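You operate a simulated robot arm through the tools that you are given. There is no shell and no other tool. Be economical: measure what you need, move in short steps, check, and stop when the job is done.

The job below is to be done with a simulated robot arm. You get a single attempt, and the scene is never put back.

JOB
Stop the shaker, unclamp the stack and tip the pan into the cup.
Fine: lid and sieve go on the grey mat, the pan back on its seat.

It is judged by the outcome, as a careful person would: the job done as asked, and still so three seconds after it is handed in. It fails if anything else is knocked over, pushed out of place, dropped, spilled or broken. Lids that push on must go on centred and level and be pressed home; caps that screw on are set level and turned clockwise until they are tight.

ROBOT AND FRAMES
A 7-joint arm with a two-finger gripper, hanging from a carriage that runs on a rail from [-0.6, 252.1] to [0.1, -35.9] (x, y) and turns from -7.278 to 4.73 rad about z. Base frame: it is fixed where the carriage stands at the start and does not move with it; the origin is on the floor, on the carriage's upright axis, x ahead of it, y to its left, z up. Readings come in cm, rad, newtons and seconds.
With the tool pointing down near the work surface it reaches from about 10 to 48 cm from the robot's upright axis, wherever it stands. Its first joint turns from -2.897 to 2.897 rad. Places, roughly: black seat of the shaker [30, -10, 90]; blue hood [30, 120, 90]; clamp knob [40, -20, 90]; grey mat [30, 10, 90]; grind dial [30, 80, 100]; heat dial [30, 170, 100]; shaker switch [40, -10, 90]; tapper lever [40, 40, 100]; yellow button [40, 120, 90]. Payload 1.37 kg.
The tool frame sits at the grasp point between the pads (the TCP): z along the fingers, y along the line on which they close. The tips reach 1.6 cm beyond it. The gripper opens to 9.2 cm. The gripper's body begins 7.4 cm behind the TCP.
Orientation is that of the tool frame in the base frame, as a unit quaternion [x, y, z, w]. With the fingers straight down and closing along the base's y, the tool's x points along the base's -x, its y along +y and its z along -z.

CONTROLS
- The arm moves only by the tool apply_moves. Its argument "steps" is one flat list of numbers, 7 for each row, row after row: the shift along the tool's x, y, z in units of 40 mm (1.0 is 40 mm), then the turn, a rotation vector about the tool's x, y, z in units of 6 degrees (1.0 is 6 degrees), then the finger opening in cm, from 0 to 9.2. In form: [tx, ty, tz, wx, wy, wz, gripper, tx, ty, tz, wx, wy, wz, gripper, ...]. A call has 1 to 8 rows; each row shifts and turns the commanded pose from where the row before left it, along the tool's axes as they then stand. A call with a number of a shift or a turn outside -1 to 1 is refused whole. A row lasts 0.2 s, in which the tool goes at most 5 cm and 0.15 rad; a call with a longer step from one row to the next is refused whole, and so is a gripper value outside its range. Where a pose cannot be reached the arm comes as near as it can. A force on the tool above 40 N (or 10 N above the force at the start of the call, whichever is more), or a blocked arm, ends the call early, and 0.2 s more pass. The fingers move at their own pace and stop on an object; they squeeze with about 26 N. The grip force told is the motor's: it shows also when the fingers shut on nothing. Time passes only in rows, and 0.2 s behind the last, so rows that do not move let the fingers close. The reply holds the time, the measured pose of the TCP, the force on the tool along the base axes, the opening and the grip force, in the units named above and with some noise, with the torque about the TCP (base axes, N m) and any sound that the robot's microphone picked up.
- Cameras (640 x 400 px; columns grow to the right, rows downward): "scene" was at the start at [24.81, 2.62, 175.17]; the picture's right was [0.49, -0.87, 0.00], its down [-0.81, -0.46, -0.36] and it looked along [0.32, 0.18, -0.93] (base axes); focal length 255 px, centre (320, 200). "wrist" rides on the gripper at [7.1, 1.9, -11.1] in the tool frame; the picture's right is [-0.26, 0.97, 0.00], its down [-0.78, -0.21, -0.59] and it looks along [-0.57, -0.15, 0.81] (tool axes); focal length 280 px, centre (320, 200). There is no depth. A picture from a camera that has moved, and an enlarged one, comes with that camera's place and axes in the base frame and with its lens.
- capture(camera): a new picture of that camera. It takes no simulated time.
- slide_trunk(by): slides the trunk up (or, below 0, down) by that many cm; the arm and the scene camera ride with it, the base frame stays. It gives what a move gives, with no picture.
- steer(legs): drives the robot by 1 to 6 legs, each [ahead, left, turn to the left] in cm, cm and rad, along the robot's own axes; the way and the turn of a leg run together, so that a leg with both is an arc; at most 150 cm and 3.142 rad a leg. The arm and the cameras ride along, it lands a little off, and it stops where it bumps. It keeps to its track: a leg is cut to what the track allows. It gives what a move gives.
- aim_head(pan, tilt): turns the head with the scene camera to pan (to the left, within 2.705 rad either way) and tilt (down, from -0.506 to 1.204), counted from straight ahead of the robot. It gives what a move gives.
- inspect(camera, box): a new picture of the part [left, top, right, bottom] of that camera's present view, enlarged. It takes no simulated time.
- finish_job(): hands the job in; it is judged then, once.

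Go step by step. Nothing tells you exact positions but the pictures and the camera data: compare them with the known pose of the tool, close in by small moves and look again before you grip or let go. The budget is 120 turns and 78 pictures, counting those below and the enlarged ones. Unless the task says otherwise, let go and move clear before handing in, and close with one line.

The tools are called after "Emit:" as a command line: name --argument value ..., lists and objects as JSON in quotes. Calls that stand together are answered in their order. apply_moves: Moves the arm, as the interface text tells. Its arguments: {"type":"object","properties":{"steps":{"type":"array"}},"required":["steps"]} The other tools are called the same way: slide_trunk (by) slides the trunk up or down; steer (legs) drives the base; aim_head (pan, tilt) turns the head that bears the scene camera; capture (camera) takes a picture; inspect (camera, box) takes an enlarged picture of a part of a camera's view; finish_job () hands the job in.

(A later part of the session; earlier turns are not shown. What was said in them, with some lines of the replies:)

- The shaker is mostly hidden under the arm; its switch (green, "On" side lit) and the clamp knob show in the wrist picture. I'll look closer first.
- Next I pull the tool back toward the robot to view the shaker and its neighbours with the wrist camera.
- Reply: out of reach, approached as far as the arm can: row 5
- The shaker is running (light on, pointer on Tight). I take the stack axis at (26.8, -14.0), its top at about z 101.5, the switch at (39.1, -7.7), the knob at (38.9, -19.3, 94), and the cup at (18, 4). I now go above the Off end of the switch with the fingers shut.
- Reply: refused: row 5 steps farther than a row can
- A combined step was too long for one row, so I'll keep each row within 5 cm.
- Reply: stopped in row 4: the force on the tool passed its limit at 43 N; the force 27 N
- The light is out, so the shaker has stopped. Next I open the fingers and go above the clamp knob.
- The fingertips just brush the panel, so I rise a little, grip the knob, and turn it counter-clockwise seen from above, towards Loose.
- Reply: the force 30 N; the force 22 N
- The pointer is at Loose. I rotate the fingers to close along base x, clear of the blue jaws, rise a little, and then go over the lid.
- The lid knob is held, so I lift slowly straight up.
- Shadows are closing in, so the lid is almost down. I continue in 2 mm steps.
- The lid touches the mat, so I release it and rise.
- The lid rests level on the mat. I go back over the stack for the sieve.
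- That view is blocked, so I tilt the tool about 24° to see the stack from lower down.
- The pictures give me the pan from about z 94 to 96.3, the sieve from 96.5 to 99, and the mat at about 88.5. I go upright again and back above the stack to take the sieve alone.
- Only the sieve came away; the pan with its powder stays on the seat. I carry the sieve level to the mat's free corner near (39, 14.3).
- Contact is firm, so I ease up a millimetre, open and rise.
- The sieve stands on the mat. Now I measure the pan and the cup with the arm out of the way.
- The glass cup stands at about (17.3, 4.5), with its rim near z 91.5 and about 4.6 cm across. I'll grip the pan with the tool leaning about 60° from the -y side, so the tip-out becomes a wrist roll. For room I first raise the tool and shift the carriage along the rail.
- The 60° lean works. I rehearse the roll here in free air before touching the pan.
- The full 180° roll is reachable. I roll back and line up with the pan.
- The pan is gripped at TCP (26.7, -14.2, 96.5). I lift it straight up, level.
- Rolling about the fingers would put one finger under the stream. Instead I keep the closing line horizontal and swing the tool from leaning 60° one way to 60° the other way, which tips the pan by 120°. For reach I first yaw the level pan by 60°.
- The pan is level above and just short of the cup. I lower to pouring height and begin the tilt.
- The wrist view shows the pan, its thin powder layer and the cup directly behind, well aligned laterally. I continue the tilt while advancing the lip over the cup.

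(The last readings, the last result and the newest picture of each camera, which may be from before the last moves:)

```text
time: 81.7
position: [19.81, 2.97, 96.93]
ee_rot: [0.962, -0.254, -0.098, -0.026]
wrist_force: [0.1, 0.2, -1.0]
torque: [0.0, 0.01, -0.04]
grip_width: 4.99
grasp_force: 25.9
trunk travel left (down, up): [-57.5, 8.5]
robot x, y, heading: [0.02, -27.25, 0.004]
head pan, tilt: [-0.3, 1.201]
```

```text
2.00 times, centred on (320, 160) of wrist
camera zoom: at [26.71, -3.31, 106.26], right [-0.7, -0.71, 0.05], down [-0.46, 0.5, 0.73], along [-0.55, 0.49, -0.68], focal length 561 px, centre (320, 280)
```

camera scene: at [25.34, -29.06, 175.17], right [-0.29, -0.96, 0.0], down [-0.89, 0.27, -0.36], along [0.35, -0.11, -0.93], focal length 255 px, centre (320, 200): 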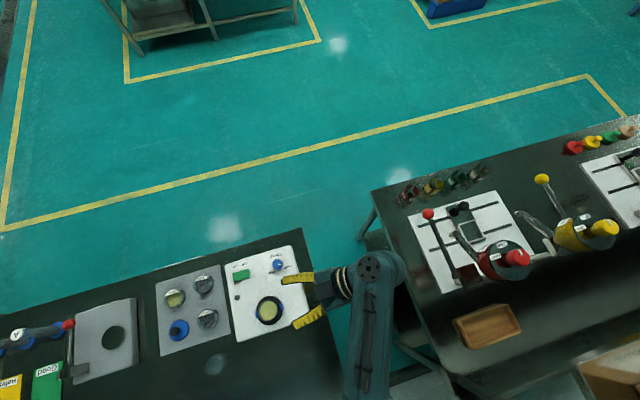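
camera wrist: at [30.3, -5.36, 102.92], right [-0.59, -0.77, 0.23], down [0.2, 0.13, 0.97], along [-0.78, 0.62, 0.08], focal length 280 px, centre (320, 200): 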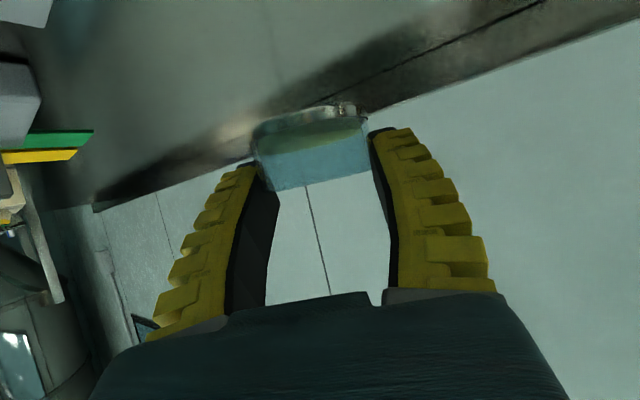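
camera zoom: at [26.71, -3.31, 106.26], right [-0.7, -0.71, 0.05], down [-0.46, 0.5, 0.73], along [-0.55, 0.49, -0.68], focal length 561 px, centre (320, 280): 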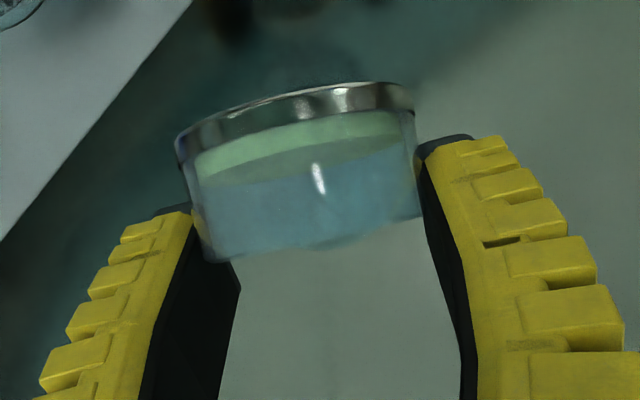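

Emit:
apply_moves --steps '[-0.054, 0, 0.011, 0, 1, 0, 4.5, -0.055, 0, 0.006, 0, 1, 0, 4.5, -0.065, 0, 0, 0, 1, 0, 4.5, -0.065, 0, -0.007, 0, 1, 0, 4.5, 0, 0, 0, 0, 0, 0, 4.5]'

Emit:
capture --camera "wrist"

```text
time: 82.9
position: [18.99, 3.53, 96.94]
ee_rot: [0.961, -0.255, 0.106, 0.027]
wrist_force: [-0.6, 0.0, -0.6]
torque: [-0.01, 0.02, 0.03]
grip_width: 4.98
grasp_force: 26.5
trunk travel left (down, up): [-57.5, 8.5]
robot x, y, heading: [-0.4, -27.5, 0.004]
head pan, tilt: [-0.3, 1.201]
```

```text
11 pictures are left
camera wrist: at [21.89, -0.5, 109.2], right [-0.7, -0.71, -0.06], down [-0.67, 0.62, 0.41], along [-0.25, 0.32, -0.91], focal length 280 px, centre (320, 200)
```

wrist: 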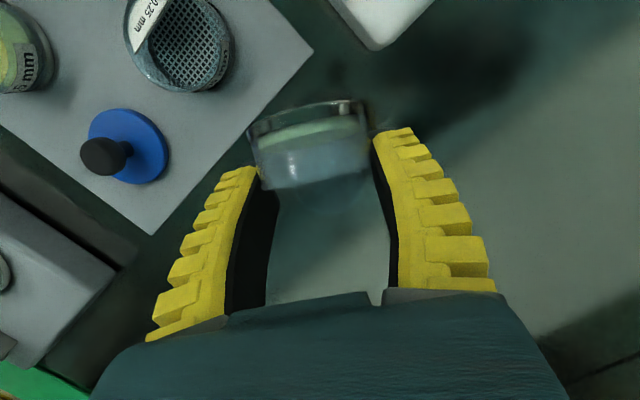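

Emit:
inspect --camera "wrist" --box '[250, 90, 400, 240]'

```text
2.67 times, centred on (325, 165) of wrist
camera zoom: at [21.89, -0.5, 109.2], right [-0.7, -0.71, -0.06], down [-0.67, 0.62, 0.41], along [-0.25, 0.32, -0.91], focal length 748 px, centre (307, 293)
```

zoom: 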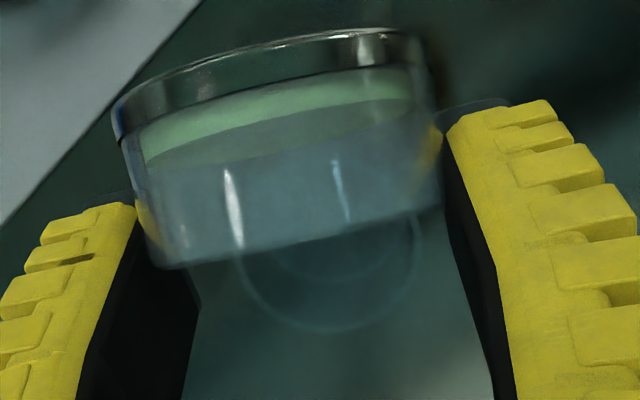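

The cup's rim is visible below the lip, at (17.45, 4.49), and the lateral alignment holds. I carry on tipping.

Emit:
apply_moves --steps '[-0.071, 0, -0.015, 0, 1, 0, 4.5, -0.069, 0, -0.022, 0, 1, 0, 4.5, -0.071, 0, -0.032, 0, 1, 0, 4.5, -0.067, 0, -0.039, 0, 1, 0, 4.5, 0, 0, 0, 0, 0, 0, 4.5]'

Emit:
inspect --camera "wrist" --box '[250, 90, 400, 240]'

```text
time: 84.1
position: [17.88, 4.04, 96.77]
ee_rot: [0.918, -0.243, 0.303, 0.081]
wrist_force: [0.1, 0.2, -0.1]
torque: [0.03, 0.02, -0.01]
grip_width: 4.96
grasp_force: 25.6
trunk travel left (down, up): [-57.5, 8.5]
robot x, y, heading: [-0.11, -27.28, 0.004]
head pan, tilt: [-0.3, 1.201]
```

```text
2.67 times, centred on (325, 165) of wrist
camera zoom: at [16.15, 2.78, 109.94], right [-0.66, -0.73, -0.16], down [-0.74, 0.67, 0.01], along [0.1, 0.12, -0.99], focal length 748 px, centre (307, 293)
```

zoom: 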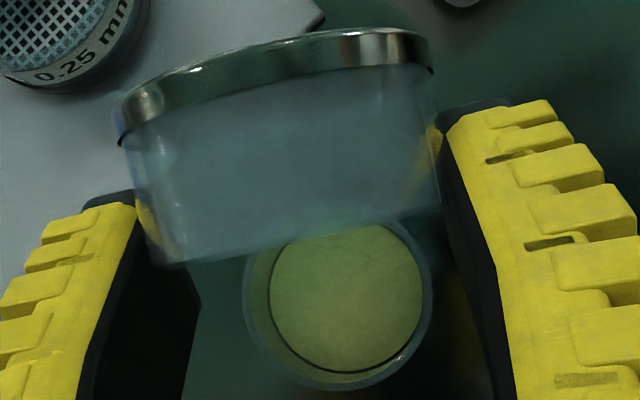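

The powder is all in the cup and the pan looks empty. I raise the pan and tilt it back level.

Emit:
apply_moves --steps '[0.3, 0, -0.4, 0, 0, 0, 4.5, 0.3, 0, -0.4, 0, 0, 0, 4.5, 0.3, 0, -0.4, 0, 0, 0, 4.5, 0, 0, 0, 0, -1, 0, 4.5, 0, 0, 0, 0, -1, 0, 4.5, 0, 0, 0, 0, -1, 0, 4.5, 0, 0, 0, 0, -1, 0, 4.5, 0, 0, 0, 0, -1, 0, 4.5]'

Emit:
apply_moves --steps '[0, 0, 0, 0, -1, 0, 4.5, 0, 0, 0, 0, -1, 0, 4.5, 0, 0, 0, 0, -1, 0, 4.5, 0, 0, 0, 0, -1, 0, 4.5, 0, 0, 0, 0, -1, 0, 4.5, 0, 0, 0, 0, -1, 0, 4.5, 0, 0, 0, 0, -1, 0, 4.5, 0, 0, 0, 0, -1, 0, 4.5]'

Emit:
apply_moves --steps '[0, 0, 0, 0, -1, 0, 4.5, 0, 0, 0, 0, -1, 0, 4.5, 0, 0, 0, 0, -1, 0, 4.5, 0, 0, 0, 0, 0, 0, 4.5]'

```text
time: 85.9
position: [17.83, 3.98, 102.96]
ee_rot: [0.965, -0.257, 0.053, 0.014]
wrist_force: [-0.7, 0.3, 0.2]
torque: [-0.03, 0.01, -0.01]
grip_width: 4.98
grasp_force: 26.1
trunk travel left (down, up): [-57.5, 8.5]
robot x, y, heading: [0.34, -27.27, 0.009]
head pan, tilt: [-0.3, 1.201]
```

```text
time: 87.7
position: [17.93, 4.07, 102.97]
ee_rot: [0.903, -0.239, -0.344, -0.093]
wrist_force: [-0.9, -0.8, -1.4]
torque: [0.03, -0.01, 0.02]
grip_width: 4.96
grasp_force: 26.0
trunk travel left (down, up): [-57.5, 8.5]
robot x, y, heading: [0.11, -27.39, -0.001]
head pan, tilt: [-0.3, 1.201]
```

```text
time: 88.7
position: [17.99, 4.03, 102.72]
ee_rot: [0.839, -0.222, -0.48, -0.128]
wrist_force: [0.1, 0.5, -0.7]
torque: [-0.01, -0.04, 0.02]
grip_width: 4.96
grasp_force: 26.2
trunk travel left (down, up): [-57.5, 8.5]
robot x, y, heading: [0.68, -27.48, 0.005]
head pan, tilt: [-0.3, 1.201]
```

Emit:
apply_moves --steps '[0.332, 0.479, -0.608, 0, 0, 0, 4.5, 0.332, 0.479, -0.608, 0, 0, 0, 4.5, 0.332, 0.479, -0.608, 0, 0, 0, 4.5, 0.332, 0.479, -0.608, 0, 0, 0, 4.5, 0.332, 0.479, -0.608, 0, 0, 0, 4.5, 0.332, 0.479, -0.608, 0, 0, 0, 4.5, 0, 0, 0, 0.866, 0, 0.5, 4.5, 0, 0, 0, 0.866, 0, 0.5, 4.5]'

Emit:
apply_moves --steps '[0, 0, 0, 0.866, 0, 0.5, 4.5, 0, 0, 0, 0.866, 0, 0.5, 4.5, 0, 0, 0, 0.866, 0, 0.5, 4.5, 0, 0, 0, 0.866, 0, 0.5, 4.5, 0, 0, 0, 0.866, 0, 0.5, 4.5, 0, 0, 0, 0.866, 0, 0.5, 4.5, 0, 0, 0, 0.866, 0, 0.5, 4.5, 0, 0, 0, 0.866, 0, 0.5, 4.5]'

Emit:
apply_moves --steps '[0, 0, 0, 0, 0, 0, 4.5]'

Emit:
inspect --camera "scene" --box '[190, 260, 350, 380]'

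```text
time: 90.5
position: [26.54, -14.17, 103.46]
ee_rot: [0.811, -0.308, -0.464, -0.178]
wrist_force: [0.3, 1.5, -1.1]
torque: [-0.01, 0.01, 0.02]
grip_width: 4.99
grasp_force: 25.7
trunk travel left (down, up): [-57.5, 8.5]
robot x, y, heading: [0.3, -27.68, 0.004]
head pan, tilt: [-0.3, 1.201]
```

```text
time: 92.3
position: [26.82, -14.12, 103.43]
ee_rot: [0.615, -0.611, -0.35, -0.354]
wrist_force: [0.2, -0.3, -1.0]
torque: [-0.01, 0.03, 0.03]
grip_width: 4.99
grasp_force: 26.2
trunk travel left (down, up): [-57.5, 8.5]
robot x, y, heading: [0.35, -27.4, 0.005]
head pan, tilt: [-0.3, 1.201]
```

```text
time: 92.7
position: [26.72, -14.14, 103.39]
ee_rot: [0.616, -0.61, -0.351, -0.354]
wrist_force: [-0.4, 0.9, -0.2]
torque: [0.02, -0.02, 0.02]
grip_width: 5.0
grasp_force: 25.9
trunk travel left (down, up): [-57.5, 8.5]
robot x, y, heading: [-0.06, -27.46, 0.003]
head pan, tilt: [-0.3, 1.201]
```

```text
3.33 times, centred on (270, 320) of scene
camera zoom: at [25.34, -29.06, 175.17], right [-0.29, -0.96, 0.0], down [-0.89, 0.27, -0.36], along [0.35, -0.11, -0.93], focal length 850 px, centre (487, -200)
```

zoom: 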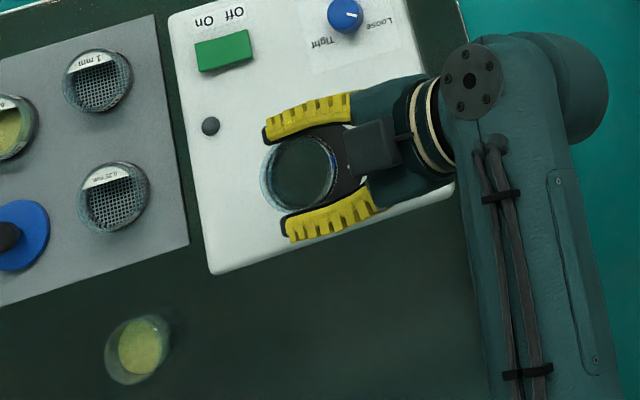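

The pan is empty and there is no spill. I lower it back to its seat.

Emit:
apply_moves --steps '[0.4, 0, 0.231, 0, 0, 0, 4.5, 0.4, 0, 0.231, 0, 0, 0, 4.5, 0.38, 0, 0.22, 0, 0, 0, 4.5, 0, 0, 0, 0, 0, 0, 4.5]'

Emit:
capture --camera "wrist"

```text
time: 93.7
position: [26.68, -14.05, 97.88]
ee_rot: [0.616, -0.61, -0.351, -0.354]
wrist_force: [-0.5, 0.9, -0.2]
torque: [0.01, 0.01, 0.02]
grip_width: 4.97
grasp_force: 25.9
trunk travel left (down, up): [-57.5, 8.5]
robot x, y, heading: [-0.18, -27.18, -0.003]
head pan, tilt: [-0.3, 1.201]
```

```text
7 pictures are left
camera wrist: at [24.81, -27.37, 97.21], right [-0.97, 0.13, 0.22], down [0.21, -0.12, 0.97], along [0.15, 0.98, 0.09], focal length 280 px, centre (320, 200)
```

wrist: 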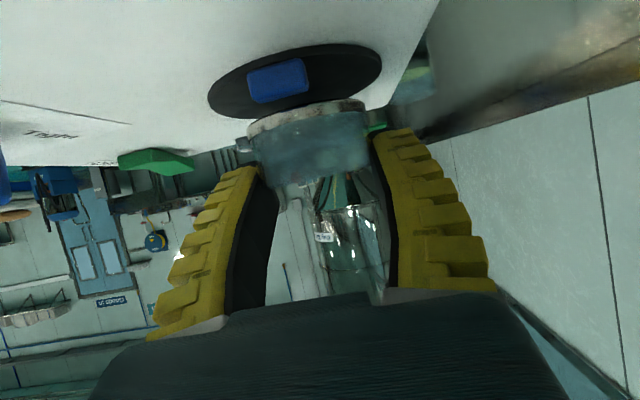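

Emit:
apply_moves --steps '[0.087, 0, 0.05, 0, 0, 0, 4.5, 0.087, 0, 0.05, 0, 0, 0, 4.5, 0.043, 0, 0.025, 0, 0, 0, 4.5, 0, 0, 0, 0, 0, 0, 4.5]'

Emit:
apply_moves --steps '[0.043, 0, 0.025, 0, 0, 0, 4.5, 0, 0, 0, 0, 0, 0, 4.5]'

```text
time: 94.7
position: [26.81, -14.17, 96.97]
ee_rot: [0.615, -0.611, -0.351, -0.354]
wrist_force: [0.7, 0.5, 0.6]
torque: [0.04, 0.0, -0.03]
grip_width: 4.99
grasp_force: 26.3
trunk travel left (down, up): [-57.5, 8.5]
robot x, y, heading: [-0.05, -27.07, 0.004]
head pan, tilt: [-0.3, 1.201]
```

```text
time: 95.3
position: [26.9, -14.24, 96.78]
ee_rot: [0.615, -0.611, -0.35, -0.355]
wrist_force: [0.0, -0.1, -1.1]
torque: [-0.02, 0.0, 0.02]
grip_width: 4.98
grasp_force: 25.9
trunk travel left (down, up): [-57.5, 8.5]
robot x, y, heading: [0.09, -27.37, 0.0]
head pan, tilt: [-0.3, 1.201]
```

Emit:
apply_moves --steps '[0.043, 0, 0.025, 0, 0, 0, 4.5, 0, 0, 0, 0, 0, 0, 4.5]'

Emit:
apply_moves --steps '[0.03, 0, 0.017, 0, 0, 0, 4.5, 0, 0, 0, 0, 0, 0, 4.5]'

```text
time: 95.9
position: [26.7, -14.11, 96.77]
ee_rot: [0.615, -0.61, -0.352, -0.355]
wrist_force: [-1.2, -1.3, 6.4]
torque: [0.09, 0.11, 0.06]
grip_width: 4.98
grasp_force: 26.0
trunk travel left (down, up): [-57.5, 8.5]
robot x, y, heading: [0.14, -27.26, 0.001]
head pan, tilt: [-0.3, 1.201]
```

```text
time: 96.5
position: [26.66, -14.11, 96.42]
ee_rot: [0.615, -0.61, -0.351, -0.355]
wrist_force: [-2.6, -3.1, 15.7]
torque: [0.06, 0.04, 0.07]
grip_width: 5.03
grasp_force: 26.0
trunk travel left (down, up): [-57.5, 8.5]
robot x, y, heading: [-0.12, -27.44, 0.004]
head pan, tilt: [-0.3, 1.201]
```

Contact comes at the original height. I check that it is seated before letting go.

Emit:
inspect --camera "wrist" --box '[200, 50, 420, 210]'

Emit:
inspect --camera "scene" --box '[230, 270, 326, 330]'

```text
2.50 times, centred on (310, 130) of wrist
camera zoom: at [24.82, -27.34, 95.92], right [-0.97, 0.13, 0.22], down [0.2, -0.12, 0.97], along [0.15, 0.98, 0.09], focal length 701 px, centre (345, 375)
```

zoom: 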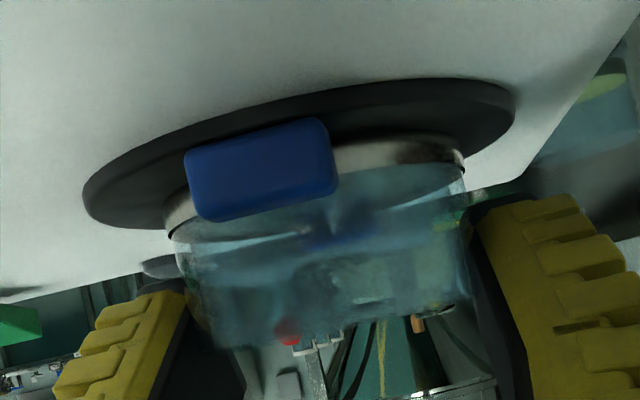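

```text
6.67 times, centred on (278, 300) of scene
camera zoom: at [25.34, -29.06, 175.18], right [-0.29, -0.96, 0.0], down [-0.89, 0.27, -0.36], along [0.35, -0.11, -0.93], focal length 1700 px, centre (600, -467)
```

zoom: 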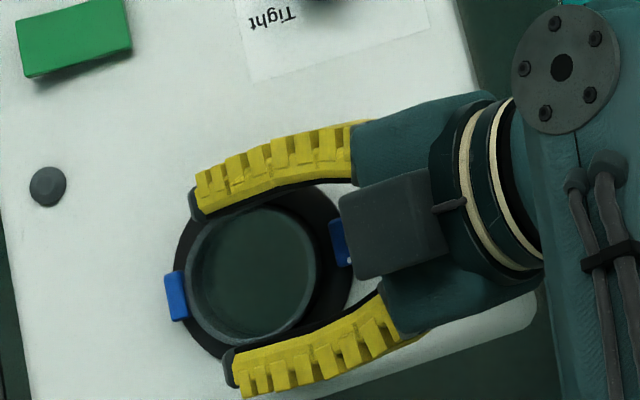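

It sits exactly where it was, between the jaws. I open and rise clear.

Emit:
apply_moves --steps '[-0.015, 0, -0.009, 0, 0, 0, 4.5, 0, 0, 0, 0, 0, 0, 5.5, 0, 0, 0, 0, 0, 0, 7.5, 0, 0, 0, 0, 0, 0, 7.5, -0.3, 0, -0.173, 0, 0, 0, 7.5, -0.6, 0, -0.346, 0, 0, 0, 7.5, -0.8, 0, -0.46, 0, 0, 0, 7.5, -0.8, 0, -0.46, 0, 0, 0, 7.5]'

Emit:
inspect --camera "scene" --box '[230, 270, 326, 330]'

Emit:
capture --camera "scene"

```text
time: 98.3
position: [26.68, -14.1, 108.0]
ee_rot: [0.615, -0.611, -0.352, -0.354]
wrist_force: [-0.7, -0.5, 0.0]
torque: [-0.01, 0.01, -0.02]
grip_width: 7.66
grasp_force: 1.7
trunk travel left (down, up): [-57.5, 8.5]
robot x, y, heading: [-0.23, -27.45, 0.005]
head pan, tilt: [-0.3, 1.201]
```

```text
6.67 times, centred on (278, 300) of scene
camera zoom: at [25.34, -29.06, 175.17], right [-0.29, -0.96, 0.0], down [-0.89, 0.27, -0.36], along [0.35, -0.11, -0.93], focal length 1700 px, centre (600, -467)
```

zoom: 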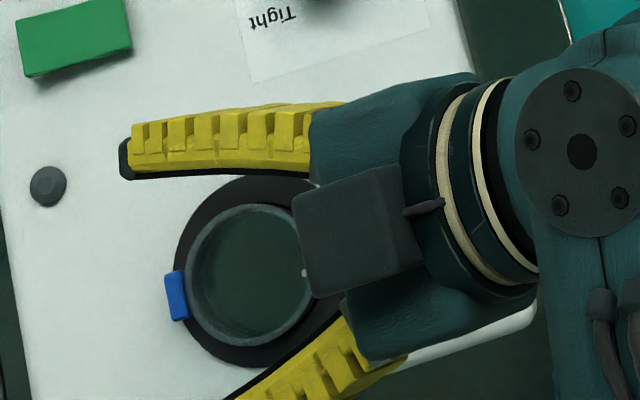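

```text
3 pictures are left
camera scene: at [25.34, -29.06, 175.17], right [-0.29, -0.96, 0.0], down [-0.89, 0.27, -0.36], along [0.35, -0.11, -0.93], focal length 255 px, centre (320, 200)
```

scene: 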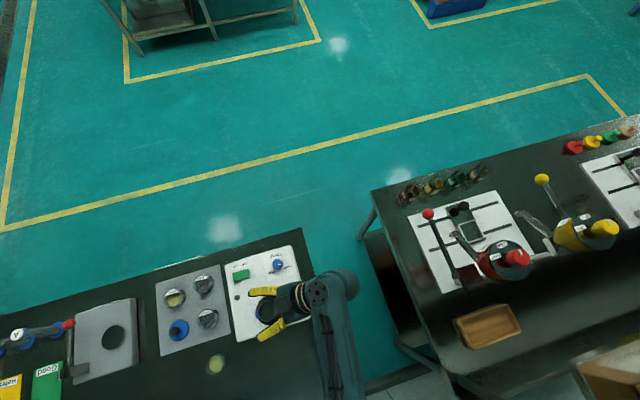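

The pan is level on its seat, the powder is in the cup, the lid and sieve are on the mat, the shaker is off with its clamp loose, and the gripper is clear. I hand the job in.

Emit:
finish_job

```text
The job is handed in.
```

I stopped the shaker, turned the clamp to Loose and tipped the pan's powder into the cup with no spill visible. The lid and sieve are on the grey mat, and the empty pan is back on its seat.
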